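You operate a simulated robot arm through the tools that you are given. There is no shell and no other tool. Be economical: measure what you need, move in short steps, check, and stop when the job is done.

The job below is to be done with a simulated two-armed robot. You get a single attempt, and the scene is never put back.

TASK
Wet the mop, wring it out and mop up the mud.
Fine: wet it in the yellow bucket and press it out on the grey plate before you mop; leave no wet trail; hang it back on the green pegs.

It is judged by the outcome, as a careful person would: the job done as asked, and still so three seconds after it is handed in. It fails if anything else is knocked over, pushed out of place, dropped, spilled or broken.

THE ROBOT
Two 7-joint arms with two-finger parallel grippers on one trunk, on a base that drives. Base frame: it is fixed to the floor where the robot stands at the start and does not move with it; the origin is under the middle of the robot, x ahead of it, y to its left, z up. Lengths are in cm, angles in rad, forces in N, time in s.
The left shoulder is at the start at [5, 16.1, 109.8], the right one opposite. Places, roughly: green wall pegs [70, 0, 150]; mud [-60, -90, 0]. Payload 3.43 kg a hand.
Tool frame (each hand has its own): the origin (TCP) lies between the finger pads and is the grasp point; the fingertips stand 3 cm ahead of it; z points along the fingers, y is the line along which they close. Largest opening 9.4 cm; finger width 2.8, thickness 1; the body of the gripper, 5 by 9.6 cm, starts 5.5 cm behind the TCP.
Orientation is told as [roll, pitch, yaw] about the base's x, y, z axes, in that order, counted from this pose: with the fingers straight down and closing along the base's y, the tool's x points along the base's -x, its y along +y and its z along -z.

THE INTERFACE
- The arms move only by the tool nudge_tool. It takes "left_targets", "right_targets" or both (then of equal length, played together; a hand with none holds still); each is a list of rows, each an object (a shift or turn left out is 0, a gripper value left out holds the last) with "offset": the shift along the tool's x, y, z in cm, a list of three; "turn": the turn, a rotation vector about the tool's x, y, z in rad, a list of three; "gripper": the closure in counts, from 0 (fully open) to 255 (shut). In form: [{"offset": [x, y, z], "turn": [wx, wy, wz], "gripper": gripper}, ...]. A call has 1 to 20 rows; each row is the pose to reach, as a shift and turn from the pose commanded when the call began, along the tool's axes at that moment. Each row takes 0.2 s and may step no farther than 5 cm and 0.15 rad from the row before; otherwise, or with a gripper value out of range, the whole call is refused. A pose out of reach is approached as far as the arm can. The call stops where the force on the tool passes 90 N (or 10 N more than at its start, if that is more) or the arm is blocked; 0.2 s more then pass. Each finger travels about 4.5 cm/s and halts on what it meets, pressing with about 39 N; the grip force reading is that of the motor and also rises with nothing between the fingers. The clock runs only during rows and for 0.2 s after the last one: add rows that repeat a pose to give the fingers time. The reply holds the time, the measured pose of the TCP, the force on the tool along the base axes, the opening and the grip force, in the units named above and with some noise, with the torque about the TCP (base axes, N m) and any sound that the robot's microphone picked up, and new pictures: "show" is both (left out), scene, wrist or none (wrist: the cameras of the hands that moved).
- Cameras (640 x 400 px; columns grow to the right, rows downward): "scene" is now at [9.69, -7.48, 124.09]; the picture's right is [-0.78, -0.63, 0.00], its down [-0.30, 0.38, -0.88] and it looks along [0.55, -0.68, -0.48] (base axes); focal length 214 px, centre (320, 200). "left" rides on the left gripper at [7.6, -1.4, -10.2] in its tool frame; the picture's right is [0.18, 0.98, 0.00], its down [-0.75, 0.14, -0.64] and it looks along [-0.63, 0.12, 0.77] (tool axes); focal length 243 px, centre (320, 200). "right" rides on the right gripper at [7.6, 1.4, -10.3] in its tool frame; the picture's right is [-0.18, 0.98, 0.00], its down [-0.75, -0.14, -0.64] and it looks along [-0.63, -0.12, 0.77] (tool axes); focal length 243 px, centre (320, 200). There is no depth. A picture from a camera that has moved, and an enlarged one, comes with that camera's place and axes in the base frame and with its lens. The place of the scene camera against the robot may be out by one fixed shift of up to 1.2 cm in any direction.
- raise_lower(by): slides the trunk up (or, below 0, down) by that many cm; the arms and the scene camera ride with it, the base frame stays. It gives what a move gives, with no picture.
- drive_base(legs): drives the robot by 1 to 6 legs, each [ahead, left, turn to the left] in cm, cm and rad, along the robot's own axes; the way and the turn of a leg run together, so that a leg with both is an arc; at most 150 cm and 3.142 rad a leg. The arms and the cameras ride along, it lands a little off, and it stops where it bumps. It gives what a move gives, and a new picture of the scene camera.
- pan_tilt(pan, tilt): turns the head with the scene camera to pan (to the left, within 1.396 rad either way) and tilt (down, from -0.506 to 1.204), counted from straight ahead of the robot. It gives what a move gives, and a new picture of the scene camera.
- enlarge(camera, box): a new picture of the part [left, top, right, bottom] of that camera's present view, enlarged. The clock stands still meanwhile.
- finish_job(): hands the job in; it is judged then, once.

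Go step by step. Nothing tells you exact positions but the pictures and the camera data: compare them with the known pose of the tool, close in by small moves and look again before you grip or let go. The budget is 120 turns and 260 pictures, counting those below and the enlarged ones. Unless the task says otherwise, let go and move clear before handing in, and close with one line.

The tools are called after "Emit:" by a JSON object that holds its "fn" and its "kwargs". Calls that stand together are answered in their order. nudge_tool: Moves the arms, as the interface text tells. Its arguments: {"type":"object","properties":{"left_targets":{"type":"array"},"right_targets":{"type":"array"},"show":{"type":"string","enum":["both","scene","wrist","none"]}},"required":[]} The other tools are called the same way: raise_lower (by) slides the trunk up or down; drive_base (legs) drives the base; pan_tilt (pan, tilt) turns the head that bears the scene camera; enlarge (camera, box) takes an enlarged picture of a part of a camera's view; finish_job () hands the job in.

At the start:

```text
time: 0.0
left_tool_pos: [43.58, -1.03, 113.49]
left_orientation: [0.0, -0.001, -0.001]
left_wrist_force: [0.8, 0.2, -0.2]
left_ft_torque: [0.01, 0.02, 0.03]
left_finger_gap: 9.39
left_gripper_force: 0.1
right_tool_pos: [31.6, -35.18, 109.83]
right_orientation: [-0.001, -0.002, 0.001]
right_wrist_force: [0.6, 0.5, -0.1]
right_ft_torque: [0.02, -0.03, 0.0]
right_finger_gap: 9.41
right_gripper_force: 0.1
trunk travel left (down, up): [-12.5, 14.2]
robot x, y, heading: [-0.17, -0.04, -0.0]
head pan, tilt: [-0.894, 0.503]
```

scene: 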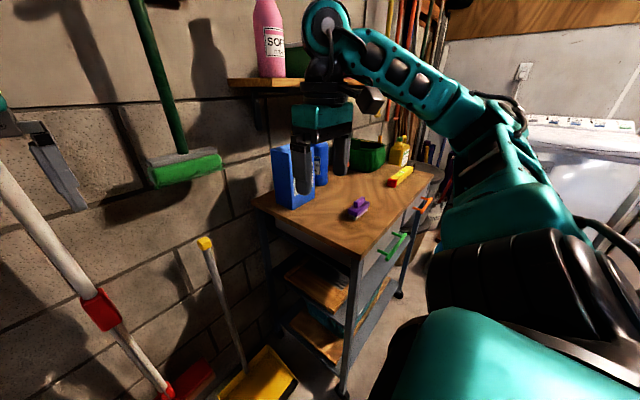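
right: 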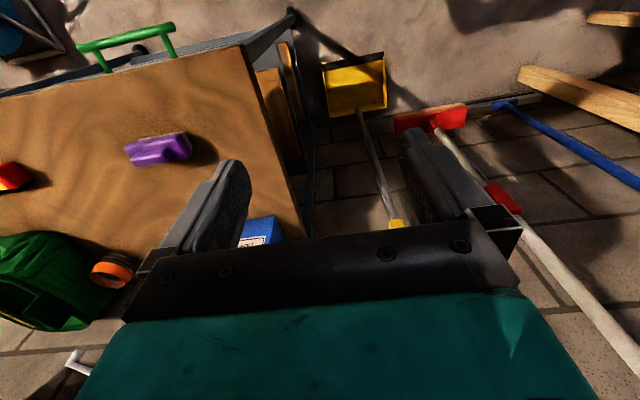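
left: 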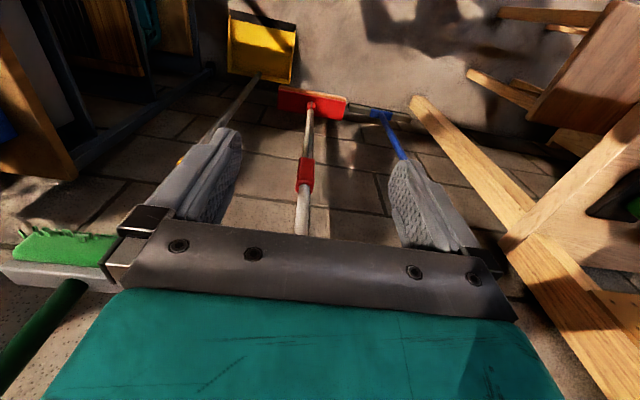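

I see a wall with hanging tools (a green-headed brush or mop at left), a workbench and a dustpan. I'll look around to find the mop, pegs, bucket, plate and mud.

Emit:
{"fn": "pan_tilt", "kwargs": {"pan": 0, "tilt": 0.1}}

Emit:
{"fn": "pan_tilt", "kwargs": {"pan": 0, "tilt": 0.9}}

Emit:
{"fn": "pan_tilt", "kwargs": {"pan": 1.1, "tilt": 0.5}}

Emit:
{"fn": "pan_tilt", "kwargs": {"pan": -1.39, "tilt": 0.7}}

```text
time: 1.2
left_tool_pos: [43.55, -1.12, 113.4]
left_orientation: [-0.002, 0.0, 0.002]
left_wrist_force: [-0.8, 0.2, 0.1]
left_ft_torque: [0.02, 0.01, -0.01]
left_finger_gap: 9.41
left_gripper_force: 0.0
right_tool_pos: [31.48, -35.26, 109.74]
right_orientation: [-0.001, -0.001, 0.0]
right_wrist_force: [-0.2, -0.3, 0.8]
right_ft_torque: [0.0, 0.02, -0.01]
right_finger_gap: 9.42
right_gripper_force: 0.0
trunk travel left (down, up): [-12.5, 14.2]
robot x, y, heading: [0.23, 0.17, 0.001]
head pan, tilt: [0.0, 0.099]
camera scene: at [13.2, -0.41, 127.83], right [0.0, -1.0, 0.0], down [-0.1, 0.0, -0.99], along [0.99, 0.0, -0.1], focal length 214 px, centre (320, 200)
```

scene: 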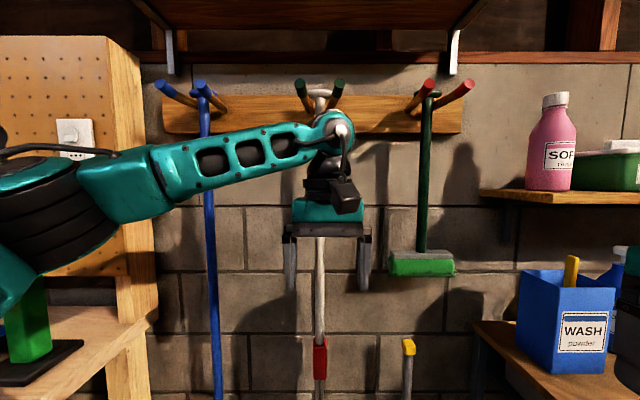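

```text
time: 2.3
left_tool_pos: [43.59, -1.11, 113.49]
left_orientation: [0.0, 0.0, -0.001]
left_wrist_force: [-0.4, 0.9, -0.2]
left_ft_torque: [0.01, -0.01, 0.0]
left_finger_gap: 9.4
left_gripper_force: 0.0
right_tool_pos: [31.56, -35.16, 109.81]
right_orientation: [0.001, -0.001, 0.002]
right_wrist_force: [0.0, 0.4, 0.5]
right_ft_torque: [0.0, -0.04, 0.04]
right_finger_gap: 9.36
right_gripper_force: 0.1
trunk travel left (down, up): [-12.5, 14.2]
robot x, y, heading: [-0.19, 0.18, -0.003]
head pan, tilt: [0.0, 0.901]
camera scene: at [11.54, -0.4, 120.75], right [0.0, -1.0, 0.0], down [-0.78, 0.0, -0.62], along [0.62, 0.0, -0.78], focal length 214 px, centre (320, 200)
```

scene: 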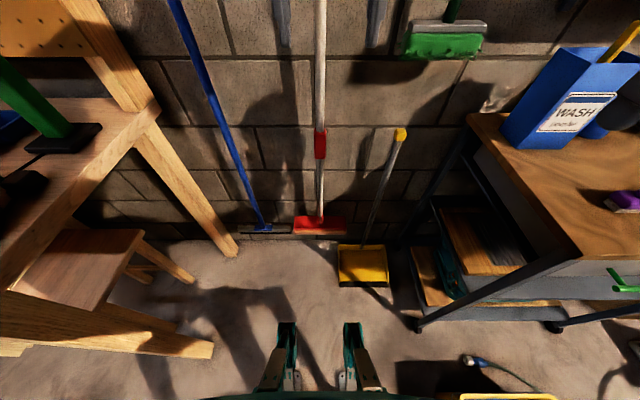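

```text
time: 3.7
left_tool_pos: [43.59, -1.01, 113.47]
left_orientation: [0.0, 0.0, -0.001]
left_wrist_force: [-0.6, 0.5, -0.3]
left_ft_torque: [-0.02, 0.01, 0.01]
left_finger_gap: 9.41
left_gripper_force: 0.1
right_tool_pos: [31.51, -35.29, 109.78]
right_orientation: [0.001, -0.003, 0.0]
right_wrist_force: [1.0, -0.5, -0.4]
right_ft_torque: [-0.03, 0.02, -0.02]
right_finger_gap: 9.41
right_gripper_force: 0.0
trunk travel left (down, up): [-12.5, 14.2]
robot x, y, heading: [-0.1, 0.49, 0.001]
head pan, tilt: [1.1, 0.499]
camera scene: at [8.13, 7.7, 124.13], right [0.89, -0.45, 0.0], down [-0.22, -0.43, -0.88], along [0.4, 0.78, -0.48], focal length 214 px, centre (320, 200)
```

scene: 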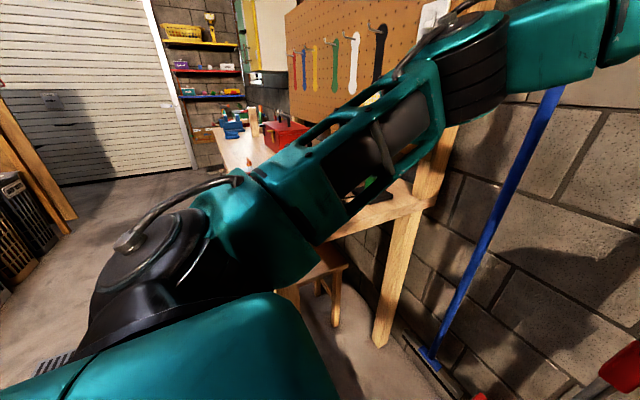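

```text
time: 5.9
left_tool_pos: [43.71, -0.99, 113.54]
left_orientation: [-0.001, 0.001, 0.002]
left_wrist_force: [0.0, -0.1, 0.7]
left_ft_torque: [0.01, -0.01, 0.01]
left_finger_gap: 9.38
left_gripper_force: 0.0
right_tool_pos: [31.59, -35.17, 109.69]
right_orientation: [0.0, 0.0, 0.001]
right_wrist_force: [0.6, 0.4, -0.3]
right_ft_torque: [0.04, 0.01, -0.05]
right_finger_gap: 9.38
right_gripper_force: 0.1
trunk travel left (down, up): [-12.5, 14.2]
robot x, y, heading: [0.13, -0.27, -0.001]
head pan, tilt: [-1.389, 0.7]
camera scene: at [5.53, -8.75, 122.36], right [-0.98, -0.18, 0.0], down [-0.12, 0.63, -0.76], along [0.14, -0.75, -0.64], focal length 214 px, centre (320, 200)
```

scene: 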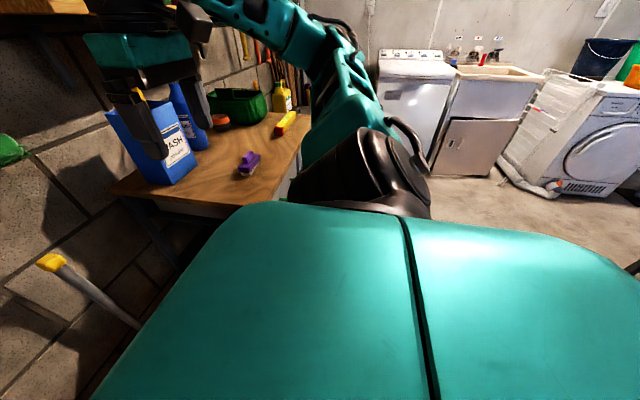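

The tool on the green pegs has a white shaft, red collar and red head. I'll zoom in on it and look toward the yellow thing at the robot's right.

Emit:
{"fn": "pan_tilt", "kwargs": {"pan": 0, "tilt": 0.5}}

Emit:
{"fn": "enlarge", "kwargs": {"camera": "scene", "box": [220, 200, 420, 400]}}

Emit:
{"fn": "pan_tilt", "kwargs": {"pan": -0.5, "tilt": 1.2}}

Emit:
{"fn": "pan_tilt", "kwargs": {"pan": 0, "tilt": 0.0}}

Emit:
{"fn": "enlarge", "kwargs": {"camera": "scene", "box": [260, 80, 400, 240]}}

```text
time: 7.5
left_tool_pos: [43.59, -1.11, 113.45]
left_orientation: [0.0, -0.001, 0.0]
left_wrist_force: [-0.3, -0.1, -0.3]
left_ft_torque: [0.01, 0.0, 0.03]
left_finger_gap: 9.38
left_gripper_force: 0.0
right_tool_pos: [31.62, -35.39, 109.83]
right_orientation: [0.002, -0.002, -0.001]
right_wrist_force: [-0.6, 0.5, 0.2]
right_ft_torque: [-0.03, 0.01, -0.01]
right_finger_gap: 9.37
right_gripper_force: 0.0
trunk travel left (down, up): [-12.5, 14.2]
robot x, y, heading: [-0.32, -0.0, 0.002]
head pan, tilt: [0.0, 0.499]
camera scene: at [13.09, -0.41, 124.13], right [0.0, -1.0, 0.0], down [-0.48, 0.0, -0.88], along [0.88, 0.0, -0.48], focal length 214 px, centre (320, 200)
```

scene: 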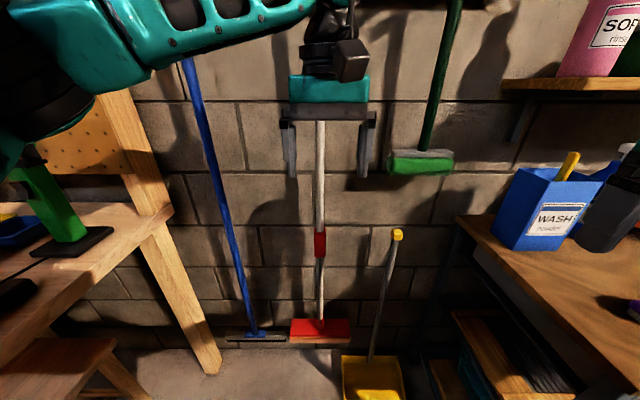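

```text
2.00 times, centred on (320, 300) of scene
camera zoom: at [13.09, -0.41, 124.13], right [0.0, -1.0, 0.0], down [-0.48, 0.0, -0.88], along [0.88, 0.0, -0.48], focal length 429 px, centre (320, 0)
```

zoom: 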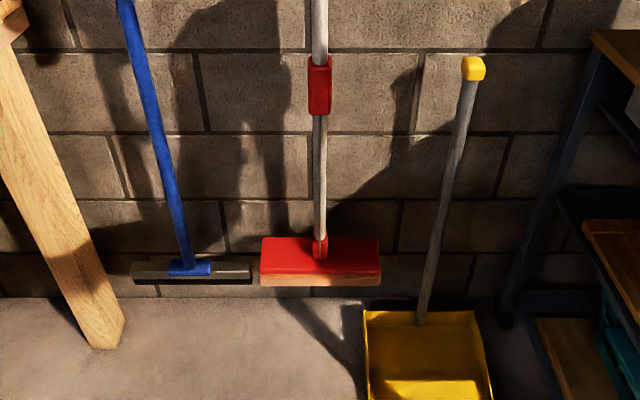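

```text
time: 8.5
left_tool_pos: [43.66, -1.0, 113.53]
left_orientation: [-0.001, 0.0, 0.001]
left_wrist_force: [-0.2, 0.6, -0.2]
left_ft_torque: [0.01, 0.04, -0.02]
left_finger_gap: 9.39
left_gripper_force: 0.2
right_tool_pos: [31.58, -35.21, 109.77]
right_orientation: [0.0, -0.001, 0.0]
right_wrist_force: [-0.5, -0.4, 0.4]
right_ft_torque: [0.02, -0.01, 0.0]
right_finger_gap: 9.38
right_gripper_force: 0.0
trunk travel left (down, up): [-12.5, 14.2]
robot x, y, heading: [0.01, 0.21, 0.001]
head pan, tilt: [-0.499, 1.201]
camera scene: at [8.9, -3.07, 118.76], right [-0.48, -0.88, 0.0], down [-0.82, 0.45, -0.36], along [0.32, -0.17, -0.93], focal length 214 px, centre (320, 200)
```

scene: 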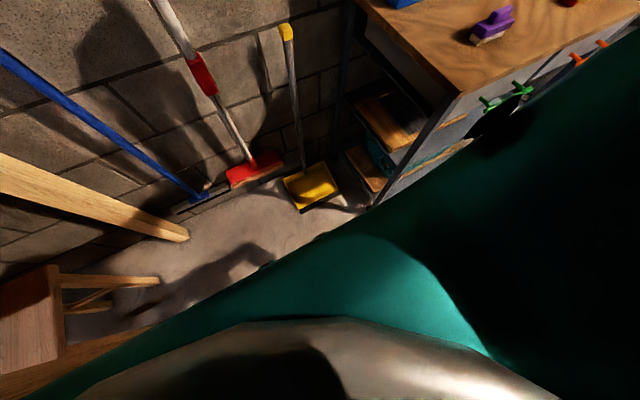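

```text
time: 9.9
left_tool_pos: [43.63, -1.05, 113.55]
left_orientation: [-0.001, -0.001, 0.0]
left_wrist_force: [-1.4, -0.1, -0.4]
left_ft_torque: [0.01, 0.0, 0.0]
left_finger_gap: 9.39
left_gripper_force: 0.1
right_tool_pos: [31.61, -35.24, 109.81]
right_orientation: [0.0, -0.002, 0.0]
right_wrist_force: [0.4, -0.1, 0.1]
right_ft_torque: [0.01, 0.03, 0.0]
right_finger_gap: 9.38
right_gripper_force: 0.0
trunk travel left (down, up): [-12.5, 14.2]
robot x, y, heading: [-0.15, 0.01, 0.003]
head pan, tilt: [0.0, 0.0]
camera scene: at [12.99, -0.4, 128.74], right [0.0, -1.0, 0.0], down [0.0, 0.0, -1.0], along [1.0, 0.0, 0.0], focal length 214 px, centre (320, 200)
```

scene: 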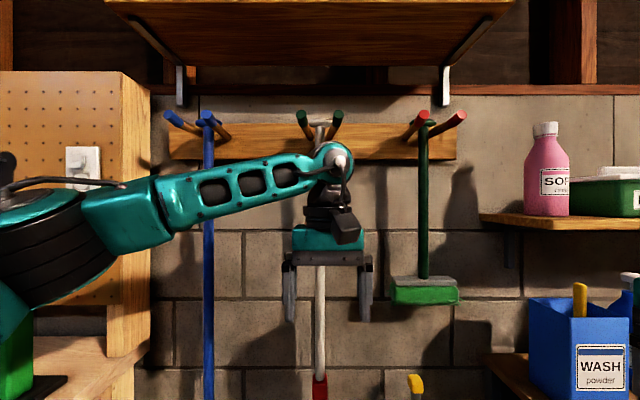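

```text
2.50 times, centred on (330, 160) of scene
camera zoom: at [12.99, -0.4, 128.74], right [0.0, -1.0, 0.0], down [0.0, 0.0, -1.0], along [1.0, 0.0, 0.0], focal length 536 px, centre (295, 300)
```

zoom: 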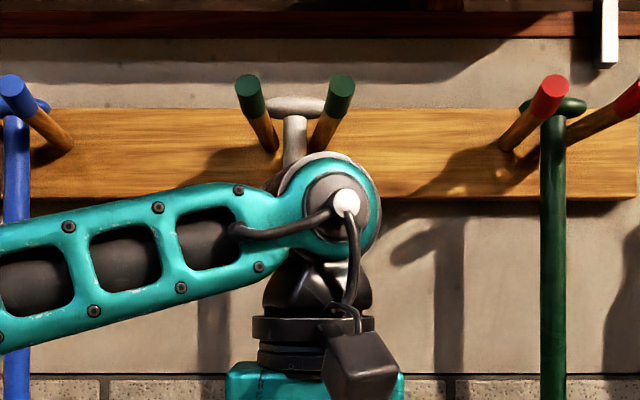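

The mop hangs on the dark green pegs by a crossbar on its shaft. I'll turn the robot right in place to see the bucket, plate and mud; the hands clear the bench items by about 15 cm.

Emit:
{"fn": "drive_base", "kwargs": {"legs": [[0, 0, -1.2]]}}

Emit:
{"fn": "pan_tilt", "kwargs": {"pan": 0, "tilt": 0.9}}

Emit:
{"fn": "pan_tilt", "kwargs": {"pan": -1.0, "tilt": 0.6}}

```text
time: 13.3
left_tool_pos: [14.75, -40.99, 113.49]
left_orientation: [-0.001, 0.0, -1.202]
left_wrist_force: [-0.4, -0.4, 0.9]
left_ft_torque: [0.03, 0.01, 0.01]
left_finger_gap: 9.38
left_gripper_force: 0.2
right_tool_pos: [-21.41, -42.21, 109.77]
right_orientation: [0.0, 0.0, -1.202]
right_wrist_force: [0.9, 1.0, -0.6]
right_ft_torque: [0.03, -0.01, 0.03]
right_finger_gap: 9.41
right_gripper_force: 0.2
trunk travel left (down, up): [-12.5, 14.2]
robot x, y, heading: [-0.14, 0.29, -1.197]
head pan, tilt: [0.0, 0.0]
camera scene: at [4.68, -12.52, 128.74], right [-0.93, -0.36, 0.0], down [0.0, 0.0, -1.0], along [0.36, -0.93, 0.0], focal length 214 px, centre (320, 200)
```

scene: 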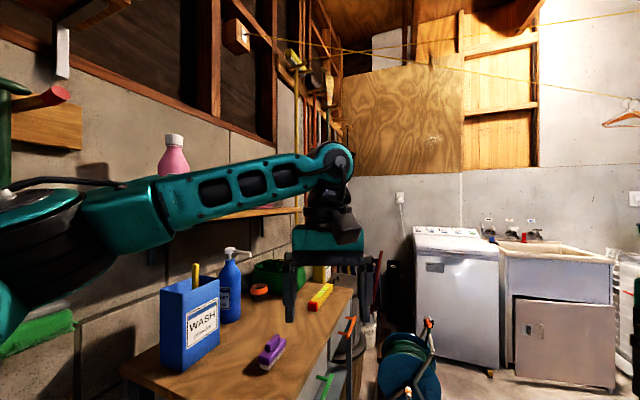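

```text
time: 14.5
left_tool_pos: [14.81, -41.05, 113.54]
left_orientation: [0.0, -0.001, -1.201]
left_wrist_force: [-0.4, 0.8, -0.2]
left_ft_torque: [0.01, -0.07, -0.03]
left_finger_gap: 9.4
left_gripper_force: 0.1
right_tool_pos: [-21.47, -42.1, 109.88]
right_orientation: [0.001, -0.002, -1.2]
right_wrist_force: [-0.5, 0.2, -0.3]
right_ft_torque: [0.02, 0.04, -0.02]
right_finger_gap: 9.39
right_gripper_force: 0.0
trunk travel left (down, up): [-12.5, 14.2]
robot x, y, heading: [-0.13, 0.09, -1.203]
head pan, tilt: [0.0, 0.901]
camera scene: at [4.17, -11.17, 120.75], right [-0.93, -0.36, 0.0], down [-0.28, 0.73, -0.62], along [0.22, -0.58, -0.78], focal length 214 px, centre (320, 200)
```

scene: 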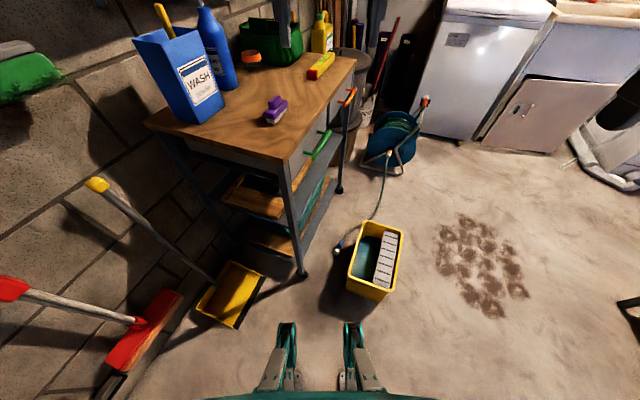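

```text
time: 15.8
left_tool_pos: [14.82, -41.09, 113.57]
left_orientation: [0.001, 0.0, -1.201]
left_wrist_force: [0.3, -0.4, 0.5]
left_ft_torque: [0.02, -0.01, 0.02]
left_finger_gap: 9.39
left_gripper_force: 0.0
right_tool_pos: [-21.37, -42.08, 109.71]
right_orientation: [-0.001, -0.001, -1.201]
right_wrist_force: [0.7, 1.3, -1.0]
right_ft_torque: [-0.01, -0.02, 0.01]
right_finger_gap: 9.4
right_gripper_force: 0.0
trunk travel left (down, up): [-12.5, 14.2]
robot x, y, heading: [-0.24, -0.2, -1.2]
head pan, tilt: [-1.0, 0.6]
camera scene: at [-3.77, -11.27, 123.22], right [-0.81, 0.59, 0.0], down [0.33, 0.46, -0.82], along [-0.49, -0.67, -0.57], focal length 214 px, centre (320, 200)
```

scene: 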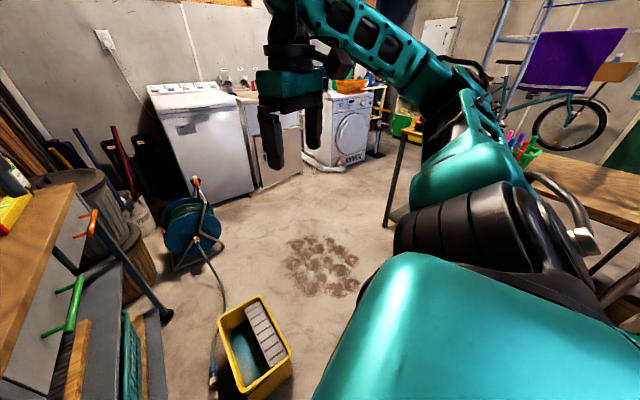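

The layout is now clear. The bucket is at about (-6,-64) on the floor, with its long side along y and the grey plate on its -x side. The mud is about 48×60 cm around (-64,-91). I'll turn back to the wall and set the left gripper level, pointing at the mop shaft.

Emit:
{"fn": "enlarge", "kwargs": {"camera": "scene", "box": [180, 200, 400, 400]}}

Emit:
{"fn": "drive_base", "kwargs": {"legs": [[0, 0, 1.2]]}}

Emit:
{"fn": "nudge_tool", "kwargs": {"left_targets": [{"offset": [0.7, 0, 2], "turn": [0, -0.143, 0]}, {"offset": [1.4, 0, 4], "turn": [0, -0.286, 0]}, {"offset": [2.1, 0, 6], "turn": [0, -0.428, 0]}, {"offset": [2.8, 0, 8], "turn": [0, -0.571, 0]}, {"offset": [3.5, 0, 10], "turn": [0, -0.714, 0]}, {"offset": [4.2, 0, 12], "turn": [0, -0.857, 0]}, {"offset": [4.9, 0, 14], "turn": [0, -1.0, 0]}, {"offset": [5.6, 0, 16], "turn": [0, -1.142, 0]}, {"offset": [6.3, 0, 18], "turn": [0, -1.285, 0]}, {"offset": [7, 0, 20], "turn": [0, -1.428, 0]}, {"offset": [7.6, 0, 22], "turn": [0, -1.571, 0]}, {"offset": [7.6, 0, 22], "turn": [0, -1.571, 0]}], "show": "both"}}

Emit:
{"fn": "pan_tilt", "kwargs": {"pan": 0, "tilt": 0.5}}

```text
2.00 times, centred on (290, 300) of scene
camera zoom: at [-3.77, -11.27, 123.22], right [-0.81, 0.59, 0.0], down [0.33, 0.46, -0.82], along [-0.49, -0.67, -0.57], focal length 429 px, centre (380, 0)
```

zoom: 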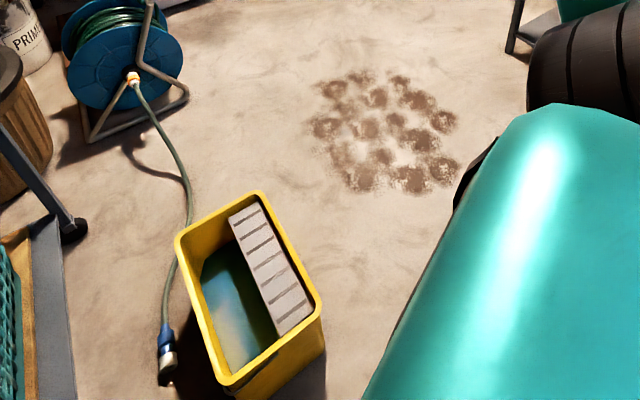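

```text
time: 19.1
left_tool_pos: [43.62, -1.59, 113.49]
left_orientation: [0.001, 0.001, -0.013]
left_wrist_force: [0.6, -0.5, 1.0]
left_ft_torque: [-0.03, 0.0, 0.02]
left_finger_gap: 9.38
left_gripper_force: 0.1
right_tool_pos: [31.0, -35.68, 109.84]
right_orientation: [-0.001, -0.001, -0.014]
right_wrist_force: [0.4, -0.2, 0.3]
right_ft_torque: [0.0, -0.02, -0.01]
right_finger_gap: 9.4
right_gripper_force: 0.0
trunk travel left (down, up): [-12.5, 14.2]
robot x, y, heading: [-0.18, -0.06, -0.014]
head pan, tilt: [-1.0, 0.6]
camera scene: at [8.66, -7.96, 123.22], right [-0.85, -0.53, 0.0], down [-0.3, 0.48, -0.83], along [0.44, -0.7, -0.56], focal length 214 px, centre (320, 200)
```

scene: 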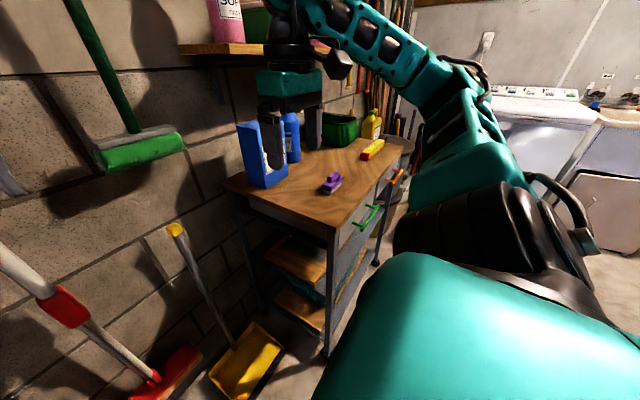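

```text
time: 21.7
left_tool_pos: [39.07, -1.36, 92.59]
left_orientation: [-2.026, -1.572, 2.011]
left_wrist_force: [-0.1, 0.4, -0.9]
left_ft_torque: [0.02, 0.01, 0.0]
left_finger_gap: 9.41
left_gripper_force: 0.1
left hand out of reach, approached as far as the arm can: row 11, 12
right_tool_pos: [31.11, -35.72, 109.83]
right_orientation: [0.0, -0.001, -0.015]
right_wrist_force: [0.4, -0.7, 0.2]
right_ft_torque: [0.02, 0.02, 0.03]
right_finger_gap: 9.39
right_gripper_force: 0.1
trunk travel left (down, up): [-12.5, 14.2]
robot x, y, heading: [0.22, -0.03, -0.019]
head pan, tilt: [-1.0, 0.6]
camera scene: at [8.63, -7.99, 123.22], right [-0.85, -0.53, 0.0], down [-0.3, 0.48, -0.83], along [0.44, -0.7, -0.56], focal length 214 px, centre (320, 200)
camera left: at [28.73, -2.52, 84.9], right [0.02, 0.98, -0.18], down [-0.64, 0.15, 0.75], along [0.77, 0.11, 0.63], focal length 243 px, centre (320, 200)
```

scene: 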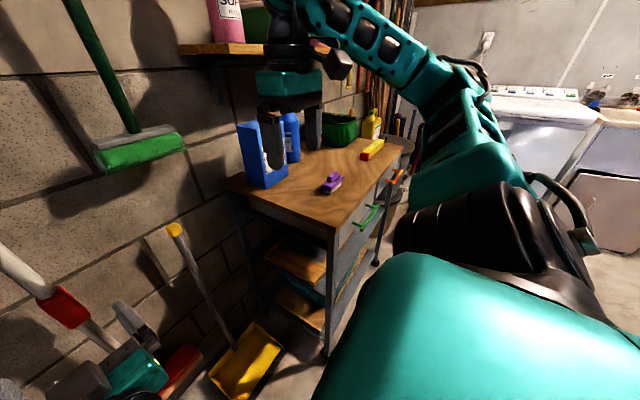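
left: 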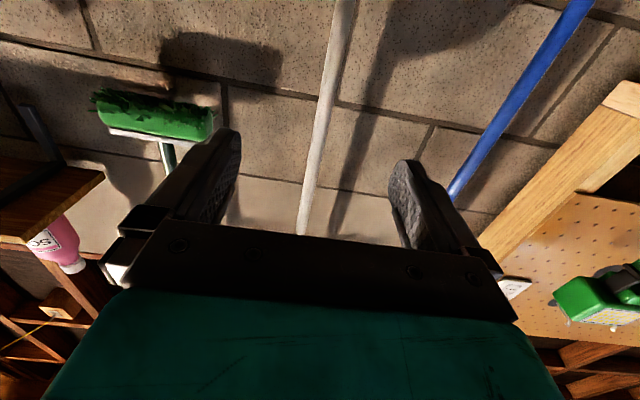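

```text
time: 23.0
left_tool_pos: [38.96, -1.31, 92.59]
left_orientation: [-0.109, -1.571, 0.096]
left_wrist_force: [-0.4, -0.1, -0.3]
left_ft_torque: [0.0, -0.01, -0.05]
left_finger_gap: 9.41
left_gripper_force: 0.0
right_tool_pos: [31.05, -35.55, 109.75]
right_orientation: [0.001, -0.001, -0.015]
right_wrist_force: [0.2, 0.0, 0.1]
right_ft_torque: [0.0, -0.01, 0.02]
right_finger_gap: 9.4
right_gripper_force: 0.0
trunk travel left (down, up): [-12.5, 14.2]
robot x, y, heading: [-0.06, 0.3, -0.016]
head pan, tilt: [0.0, 0.499]
camera scene: at [13.09, -0.6, 124.13], right [-0.02, -1.0, 0.0], down [-0.48, 0.01, -0.88], along [0.88, -0.01, -0.48], focal length 214 px, centre (320, 200)
```

scene: 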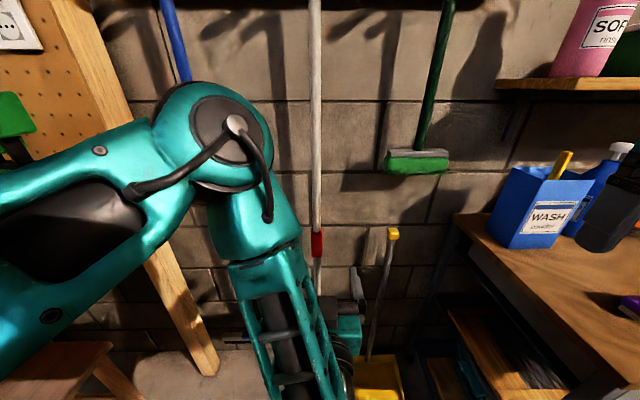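

The shaft is nearly straight ahead at x≈67, y≈0, with the collar at z≈72–84. I'll extend the left hand toward it and check alignment.

Emit:
{"fn": "nudge_tool", "kwargs": {"left_targets": [{"offset": [1, 0, 4]}, {"offset": [2, 0, 8]}, {"offset": [3, 0, 12]}, {"offset": [4, 0, 16]}, {"offset": [4, 0, 16]}]}}

```text
time: 24.2
left_tool_pos: [55.09, -1.59, 88.74]
left_orientation: [0.129, -1.57, -0.137]
left_wrist_force: [0.5, -0.1, 0.3]
left_ft_torque: [0.0, -0.01, -0.01]
left_finger_gap: 9.37
left_gripper_force: 0.1
right_tool_pos: [31.03, -35.63, 109.81]
right_orientation: [0.0, 0.0, -0.014]
right_wrist_force: [0.1, -0.1, -0.5]
right_ft_torque: [-0.01, 0.0, 0.03]
right_finger_gap: 9.38
right_gripper_force: 0.0
trunk travel left (down, up): [-12.5, 14.2]
robot x, y, heading: [0.1, -0.07, -0.016]
head pan, tilt: [0.0, 0.499]
camera scene: at [13.09, -0.59, 124.13], right [-0.01, -1.0, 0.0], down [-0.48, 0.01, -0.88], along [0.88, -0.01, -0.48], focal length 214 px, centre (320, 200)
camera left: at [44.76, -2.92, 81.06], right [0.01, 0.98, -0.18], down [-0.64, 0.15, 0.75], along [0.77, 0.11, 0.63], focal length 243 px, centre (320, 200)
```

scene: 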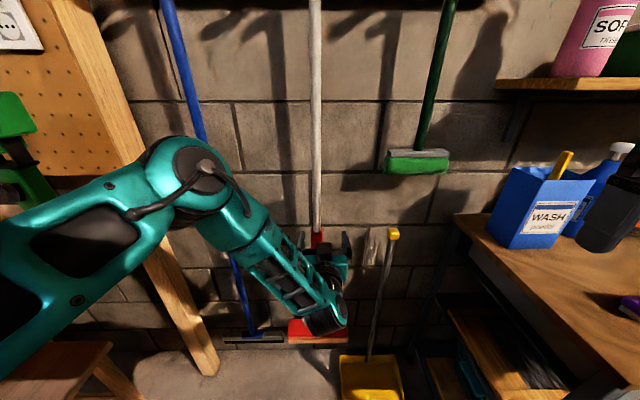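
left: 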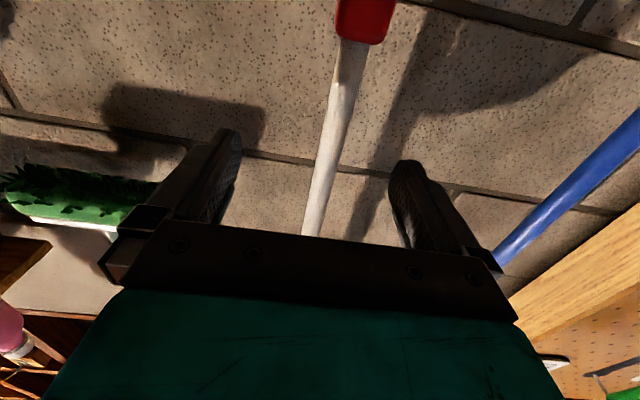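

The collar top is at z≈83–84 and the shaft at x≈67, y≈0. I'm centring and closing in.

Emit:
{"fn": "nudge_tool", "kwargs": {"left_targets": [{"offset": [0.7, 1.5, 3]}, {"offset": [1.2, 1.5, 6.5]}, {"offset": [1.2, 1.5, 6.5]}]}}

Emit:
{"fn": "enlarge", "kwargs": {"camera": "scene", "box": [240, 180, 420, 300]}}

```text
time: 25.0
left_tool_pos: [60.83, -2.31, 89.51]
left_orientation: [0.0, -1.561, 0.0]
left_wrist_force: [-0.3, 0.2, -0.2]
left_ft_torque: [0.0, -0.03, 0.02]
left_finger_gap: 9.41
left_gripper_force: 0.0
left hand out of reach, approached as far as the arm can: row 1, 2, 3
right_tool_pos: [31.05, -35.71, 109.72]
right_orientation: [-0.002, -0.001, -0.013]
right_wrist_force: [-0.2, -0.7, -0.1]
right_ft_torque: [0.01, 0.02, 0.01]
right_finger_gap: 9.42
right_gripper_force: 0.1
trunk travel left (down, up): [-12.5, 14.2]
robot x, y, heading: [-0.17, -0.13, -0.016]
head pan, tilt: [0.0, 0.499]
camera scene: at [13.08, -0.59, 124.13], right [-0.01, -1.0, 0.0], down [-0.48, 0.01, -0.88], along [0.88, -0.01, -0.48], focal length 214 px, centre (320, 200)
camera left: at [50.58, -3.69, 81.85], right [0.0, 0.98, -0.18], down [-0.63, 0.14, 0.76], along [0.77, 0.12, 0.62], focal length 243 px, centre (320, 200)
```

scene: 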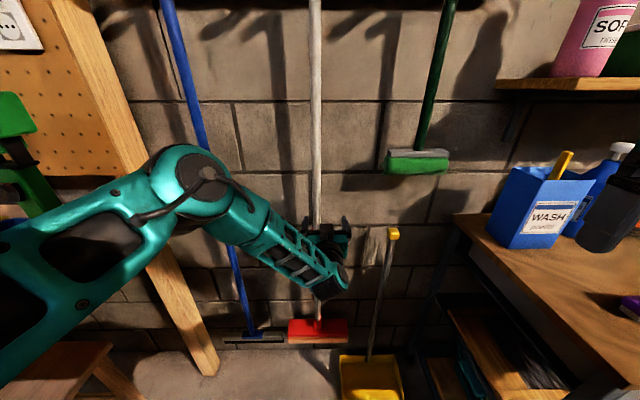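
left: 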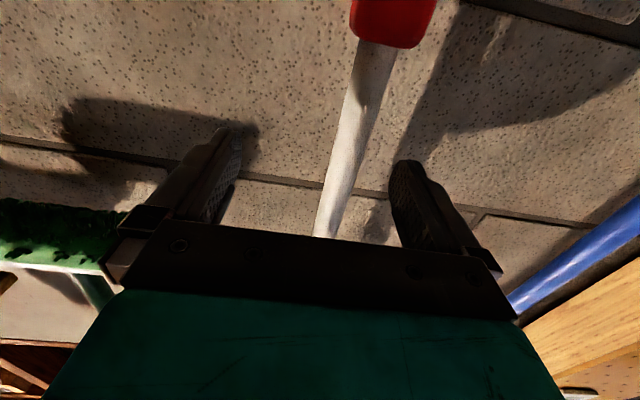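

```text
3.33 times, centred on (330, 240) of scene
camera zoom: at [13.08, -0.59, 124.13], right [-0.01, -1.0, 0.0], down [-0.48, 0.01, -0.88], along [0.88, -0.01, -0.48], focal length 715 px, centre (287, 67)
```

zoom: 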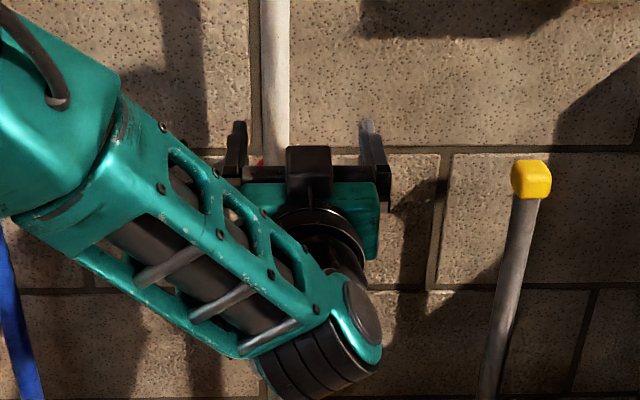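

The arm is folded against a joint limit here. I'll back the base and shift it right, so the shaft is ahead of the left shoulder at a longer, more comfortable reach.

Emit:
{"fn": "drive_base", "kwargs": {"legs": [[-20, -14, 0.016]]}}

Emit:
{"fn": "nudge_tool", "kwargs": {"left_targets": [{"offset": [0.0, 3, 4]}, {"offset": [0, 6, 8]}, {"offset": [0, 9, 11]}, {"offset": [0.5, 12.5, 14]}, {"offset": [0.5, 12.5, 16]}, {"offset": [0.5, 12.5, 16]}]}}

```text
time: 26.8
left_tool_pos: [40.94, -14.98, 89.38]
left_orientation: [0.009, -1.561, 0.006]
left_wrist_force: [-0.4, -0.6, -0.2]
left_ft_torque: [0.01, -0.02, 0.02]
left_finger_gap: 9.4
left_gripper_force: 0.1
right_tool_pos: [11.57, -48.91, 109.91]
right_orientation: [-0.001, -0.001, 0.003]
right_wrist_force: [0.4, 0.5, -0.7]
right_ft_torque: [-0.01, -0.03, 0.0]
right_finger_gap: 9.4
right_gripper_force: 0.0
trunk travel left (down, up): [-12.5, 14.2]
robot x, y, heading: [-20.28, -13.65, 0.001]
head pan, tilt: [0.0, 0.499]
camera scene: at [-7.02, -14.21, 124.13], right [0.0, -1.0, 0.0], down [-0.48, 0.0, -0.88], along [0.88, 0.0, -0.48], focal length 214 px, centre (320, 200)
```

scene: 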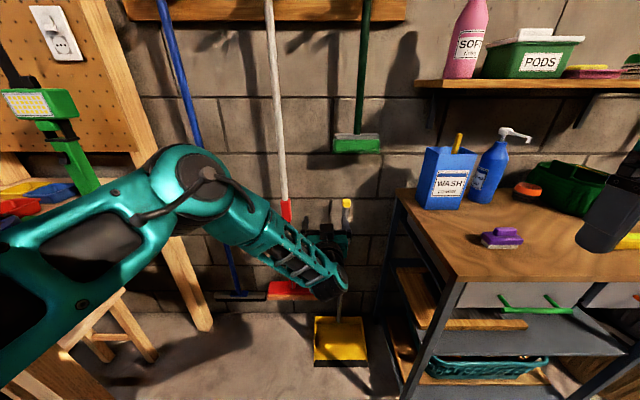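

```text
time: 28.2
left_tool_pos: [58.95, -5.33, 91.17]
left_orientation: [0.045, -1.514, 0.006]
left_wrist_force: [0.8, -0.3, 0.0]
left_ft_torque: [0.0, -0.04, 0.01]
left_finger_gap: 9.41
left_gripper_force: 0.0
left hand out of reach, approached as far as the arm can: row 1, 2, 3, 4, 5, 6
right_tool_pos: [11.67, -49.1, 109.81]
right_orientation: [0.002, 0.0, 0.001]
right_wrist_force: [-0.3, 0.0, 0.7]
right_ft_torque: [0.03, -0.02, 0.01]
right_finger_gap: 9.42
right_gripper_force: 0.0
trunk travel left (down, up): [-12.5, 14.2]
robot x, y, heading: [-20.36, -14.09, 0.006]
head pan, tilt: [0.0, 0.499]
camera scene: at [-6.95, -14.3, 124.12], right [0.0, -1.0, 0.0], down [-0.48, 0.0, -0.88], along [0.88, 0.0, -0.48], focal length 214 px, centre (320, 200)
camera left: at [48.44, -7.35, 84.1], right [-0.06, 0.98, -0.18], down [-0.6, 0.11, 0.79], along [0.79, 0.16, 0.59], focal length 243 px, centre (320, 200)
```

scene: 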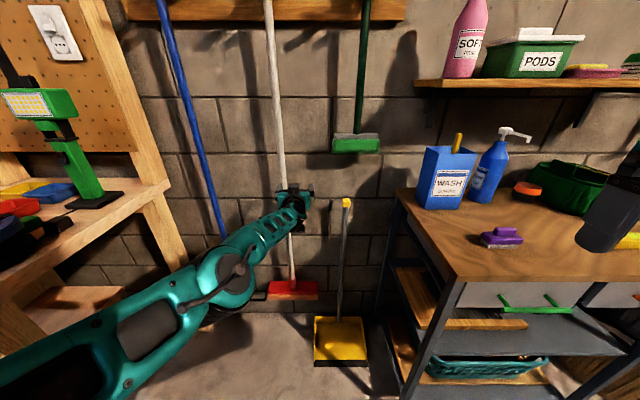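
left: 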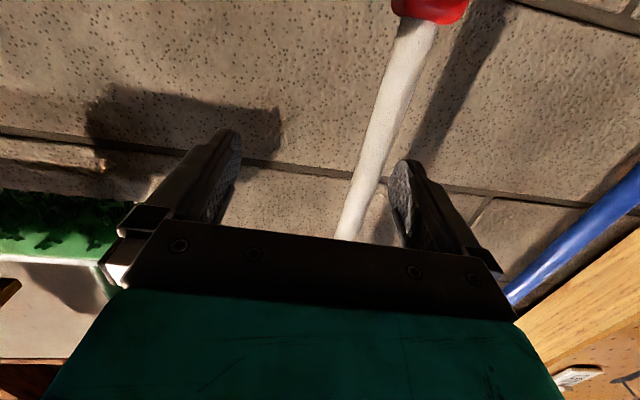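

The wrist is limited against pointing straight ahead from there. I'll yaw the hand to the right in line with the forearm, since the round shaft can be gripped from any yaw.

Emit:
{"fn": "nudge_tool", "kwargs": {"left_targets": [{"offset": [0, 1, 0], "turn": [0.13, 0, 0]}, {"offset": [0, 2, 0], "turn": [0.26, 0, 0]}, {"offset": [0, 3, 0], "turn": [0.39, 0, 0]}, {"offset": [0, 4, 0], "turn": [0.52, 0, 0]}, {"offset": [0, 4, 0], "turn": [0.52, 0, 0]}]}}

```text
time: 29.4
left_tool_pos: [58.85, -1.25, 91.4]
left_orientation: [-0.753, -1.507, 0.286]
left_wrist_force: [0.5, -1.0, -0.3]
left_ft_torque: [0.03, 0.01, 0.02]
left_finger_gap: 9.39
left_gripper_force: 0.0
left hand out of reach, approached as far as the arm can: row 1, 2, 3, 4
right_tool_pos: [11.52, -48.97, 109.74]
right_orientation: [0.001, -0.003, 0.004]
right_wrist_force: [-1.1, -0.5, 0.0]
right_ft_torque: [-0.01, 0.0, 0.01]
right_finger_gap: 9.39
right_gripper_force: 0.1
trunk travel left (down, up): [-12.5, 14.2]
robot x, y, heading: [-20.21, -13.57, 0.0]
head pan, tilt: [0.0, 0.499]
camera scene: at [-7.07, -14.19, 124.16], right [0.0, -1.0, 0.0], down [-0.48, 0.0, -0.88], along [0.88, 0.0, -0.48], focal length 214 px, centre (320, 200)
camera left: at [48.63, 1.98, 84.14], right [0.43, 0.87, -0.23], down [-0.46, 0.43, 0.78], along [0.77, -0.23, 0.59], focal length 243 px, centre (320, 200)
```

scene: 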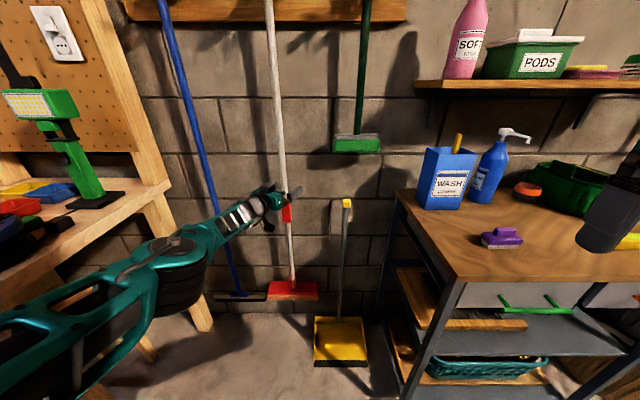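
left: 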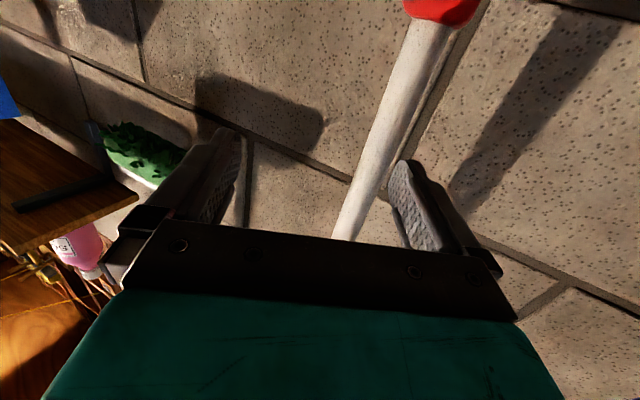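

Reachable now. The shaft lies about 6.7 cm ahead and 4.6 cm to the +y side of the tool, so I'm correcting sideways first.

Emit:
{"fn": "nudge_tool", "kwargs": {"left_targets": [{"offset": [1.5, 2.4, 0]}, {"offset": [3.0, 4.6, 0]}, {"offset": [3.0, 4.6, 0]}]}}

```text
time: 30.2
left_tool_pos: [58.43, 2.13, 89.68]
left_orientation: [-0.493, -1.518, 0.024]
left_wrist_force: [0.3, -0.8, 0.0]
left_ft_torque: [-0.02, -0.03, -0.03]
left_finger_gap: 9.41
left_gripper_force: 0.1
left hand out of reach, approached as far as the arm can: row 1, 2, 3
right_tool_pos: [11.7, -48.94, 109.97]
right_orientation: [-0.001, -0.001, 0.004]
right_wrist_force: [0.3, -0.3, 0.4]
right_ft_torque: [0.03, -0.03, -0.02]
right_finger_gap: 9.41
right_gripper_force: 0.0
trunk travel left (down, up): [-12.5, 14.2]
robot x, y, heading: [-19.87, -13.51, 0.003]
head pan, tilt: [0.0, 0.499]
camera scene: at [-6.99, -14.19, 124.13], right [0.0, -1.0, 0.0], down [-0.48, 0.0, -0.88], along [0.88, 0.0, -0.48], focal length 214 px, centre (320, 200)
camera left: at [48.3, 5.56, 82.58], right [0.43, 0.88, -0.21], down [-0.47, 0.42, 0.78], along [0.77, -0.24, 0.59], focal length 243 px, centre (320, 200)
```

scene: 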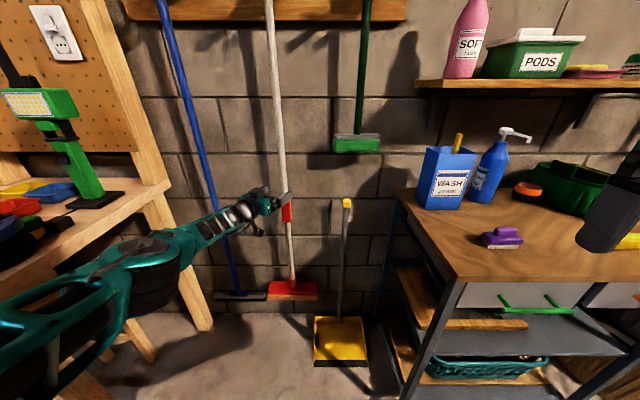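
left: 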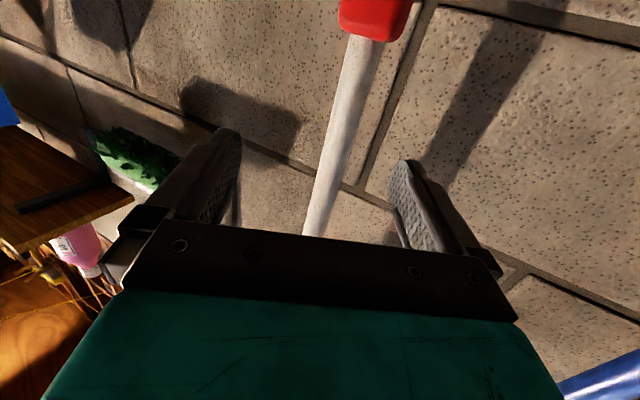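

I'll use the base for the final approach: first 1.5 cm sideways in the tool frame, then along the tool direction.

Emit:
{"fn": "drive_base", "kwargs": {"legs": [[0.7, 1.3, 0], [6.2, -3.1, 0]]}}

Emit:
{"fn": "nudge_tool", "kwargs": {"left_targets": [{"offset": [0, 0, 0]}], "show": "both"}}

```text
time: 31.6
left_tool_pos: [63.86, 1.15, 89.88]
left_orientation: [-0.504, -1.515, 0.036]
left_wrist_force: [0.7, -0.9, -0.5]
left_ft_torque: [0.0, -0.01, 0.02]
left_finger_gap: 9.42
left_gripper_force: 0.0
right_tool_pos: [16.81, -49.93, 109.92]
right_orientation: [0.0, -0.002, 0.001]
right_wrist_force: [0.5, 0.0, 0.5]
right_ft_torque: [0.0, -0.02, 0.03]
right_finger_gap: 9.39
right_gripper_force: 0.1
trunk travel left (down, up): [-12.5, 14.2]
robot x, y, heading: [-14.86, -14.79, 0.001]
head pan, tilt: [0.0, 0.499]
stopped in leg 2: the robot was blocked; the commanded pose is now the measured one
camera scene: at [-1.73, -15.18, 124.14], right [0.0, -1.0, 0.0], down [-0.48, 0.0, -0.88], along [0.88, 0.0, -0.48], focal length 214 px, centre (320, 200)
```

scene: 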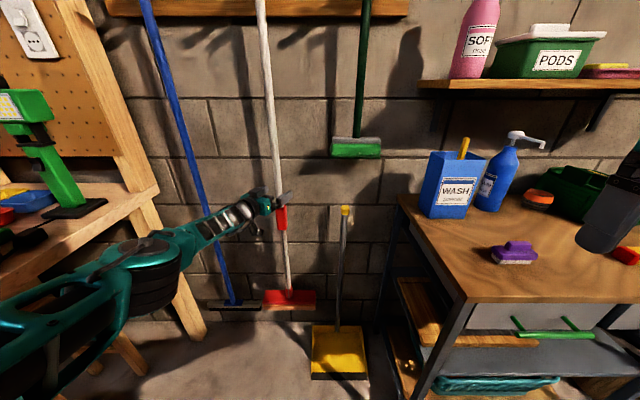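

```text
time: 32.0
left_tool_pos: [63.87, 1.02, 89.64]
left_orientation: [-0.497, -1.518, 0.029]
left_wrist_force: [-0.2, -0.3, 0.1]
left_ft_torque: [0.02, -0.01, -0.02]
left_finger_gap: 9.4
left_gripper_force: 0.1
right_tool_pos: [16.83, -49.9, 109.73]
right_orientation: [0.0, -0.001, 0.001]
right_wrist_force: [0.5, -0.1, 0.3]
right_ft_torque: [-0.03, 0.0, 0.02]
right_finger_gap: 9.4
right_gripper_force: 0.0
trunk travel left (down, up): [-12.5, 14.2]
robot x, y, heading: [-14.92, -14.79, 0.004]
head pan, tilt: [0.0, 0.499]
camera scene: at [-1.69, -15.2, 124.13], right [0.0, -1.0, 0.0], down [-0.48, 0.0, -0.88], along [0.88, 0.0, -0.48], focal length 214 px, centre (320, 200)
camera left: at [53.63, 4.5, 82.62], right [0.43, 0.88, -0.21], down [-0.47, 0.42, 0.78], along [0.77, -0.24, 0.59], focal length 243 px, centre (320, 200)
```

scene: 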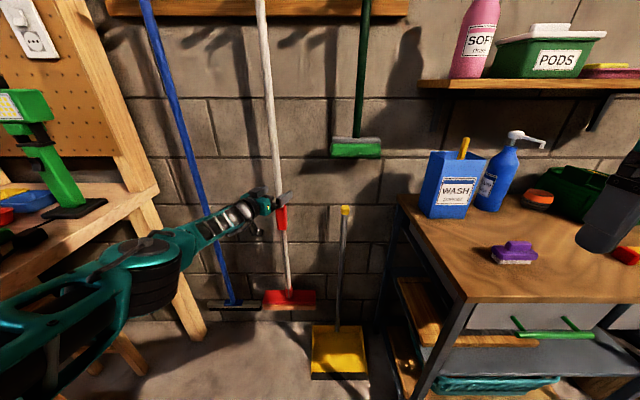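
left: 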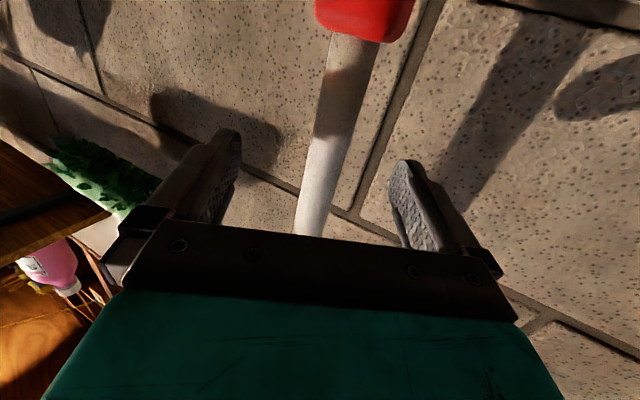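

The robot was blocked in leg 2, so I'll check whether the left elbow is touching the bench or stool.

Emit:
{"fn": "pan_tilt", "kwargs": {"pan": 0.7, "tilt": 0.8}}

```text
time: 33.0
left_tool_pos: [63.79, 1.22, 89.71]
left_orientation: [-0.494, -1.517, 0.029]
left_wrist_force: [-1.3, -0.2, 0.2]
left_ft_torque: [0.01, 0.0, 0.0]
left_finger_gap: 9.4
left_gripper_force: 0.2
right_tool_pos: [16.89, -49.95, 109.81]
right_orientation: [-0.002, -0.001, 0.002]
right_wrist_force: [-0.4, 0.0, 0.1]
right_ft_torque: [0.01, -0.02, 0.01]
right_finger_gap: 9.42
right_gripper_force: 0.1
trunk travel left (down, up): [-12.5, 14.2]
robot x, y, heading: [-15.14, -14.88, -0.001]
head pan, tilt: [0.7, 0.799]
camera scene: at [-4.61, -10.03, 121.54], right [0.65, -0.76, 0.0], down [-0.55, -0.46, -0.7], along [0.53, 0.45, -0.72], focal length 214 px, centre (320, 200)
```

scene: 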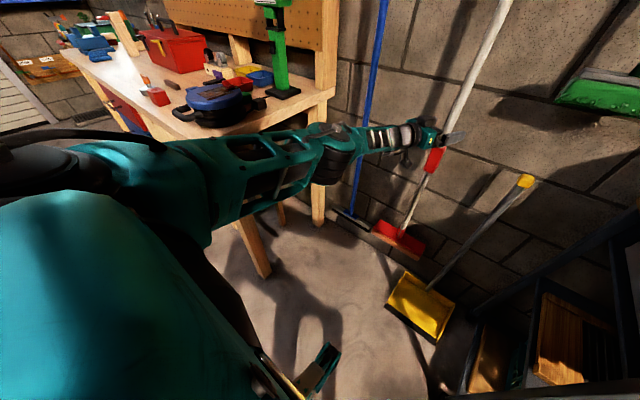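

The left elbow has come against the bench edge, though nothing has moved. The right side has more free room, so I'll back off, tuck the left arm and use the right arm instead.

Emit:
{"fn": "drive_base", "kwargs": {"legs": [[-6, 2, 0], [-20, 0, 0]]}}

Emit:
{"fn": "nudge_tool", "kwargs": {"left_targets": [{"offset": [-3, 0, -4], "turn": [-0.12, 0, 0]}, {"offset": [-6, 0, -8], "turn": [-0.24, 0, 0]}, {"offset": [-9, 0, -12], "turn": [-0.36, 0, 0]}, {"offset": [-12, 0, -16], "turn": [-0.48, 0, 0]}, {"offset": [-15, 0, -19], "turn": [-0.48, 0, 0]}, {"offset": [-18, 0, -20], "turn": [-0.48, 0, 0]}, {"offset": [-21, 0, -20], "turn": [-0.48, 0, 0]}], "show": "scene"}}

```text
time: 35.2
left_tool_pos: [37.96, 3.15, 89.71]
left_orientation: [-0.496, -1.516, 0.03]
left_wrist_force: [0.1, 0.5, 0.1]
left_ft_torque: [0.0, 0.03, 0.0]
left_finger_gap: 9.39
left_gripper_force: 0.0
right_tool_pos: [-9.02, -48.13, 109.93]
right_orientation: [0.001, -0.001, 0.004]
right_wrist_force: [0.1, -0.6, -0.6]
right_ft_torque: [-0.06, -0.02, 0.0]
right_finger_gap: 9.38
right_gripper_force: 0.1
trunk travel left (down, up): [-12.5, 14.2]
robot x, y, heading: [-40.73, -12.74, 0.002]
head pan, tilt: [0.7, 0.799]
camera scene: at [-30.48, -8.09, 121.54], right [0.65, -0.76, 0.0], down [-0.55, -0.46, -0.7], along [0.53, 0.45, -0.72], focal length 214 px, centre (320, 200)
```

scene: 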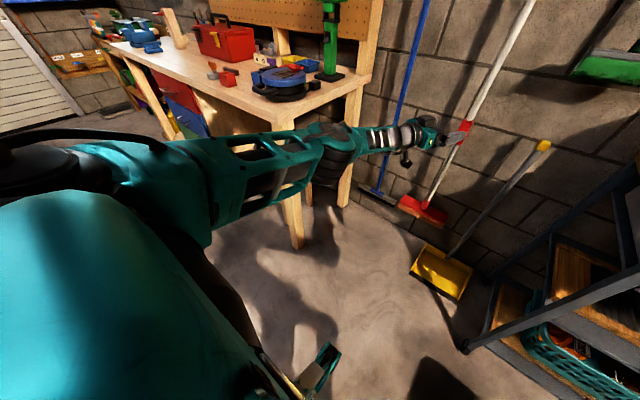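

```text
time: 36.8
left_tool_pos: [16.29, 17.49, 111.02]
left_orientation: [-0.03, -1.516, 0.043]
left_wrist_force: [-0.6, -0.2, 0.2]
left_ft_torque: [-0.01, -0.01, 0.0]
left_finger_gap: 9.41
left_gripper_force: 0.1
left hand out of reach, approached as far as the arm can: row 3, 4, 5, 6, 7
right_tool_pos: [-8.99, -47.97, 109.85]
right_orientation: [0.0, -0.002, 0.003]
right_wrist_force: [-0.6, 0.0, 0.6]
right_ft_torque: [-0.04, -0.02, 0.0]
right_finger_gap: 9.4
right_gripper_force: 0.1
trunk travel left (down, up): [-12.5, 14.2]
robot x, y, heading: [-40.42, -12.48, 0.004]
head pan, tilt: [0.7, 0.799]
camera scene: at [-30.56, -8.08, 121.54], right [0.65, -0.76, 0.0], down [-0.55, -0.46, -0.7], along [0.53, 0.45, -0.72], focal length 214 px, centre (320, 200)
```

scene: 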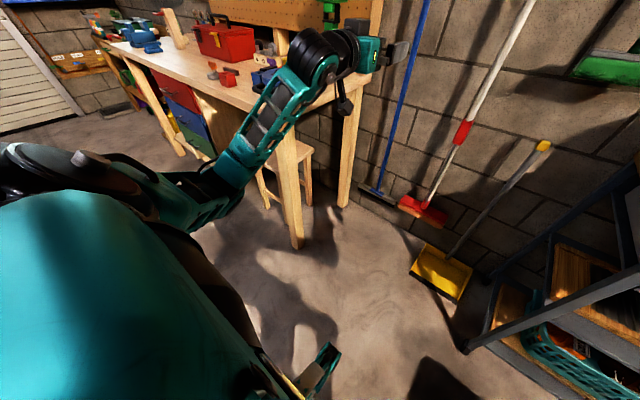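

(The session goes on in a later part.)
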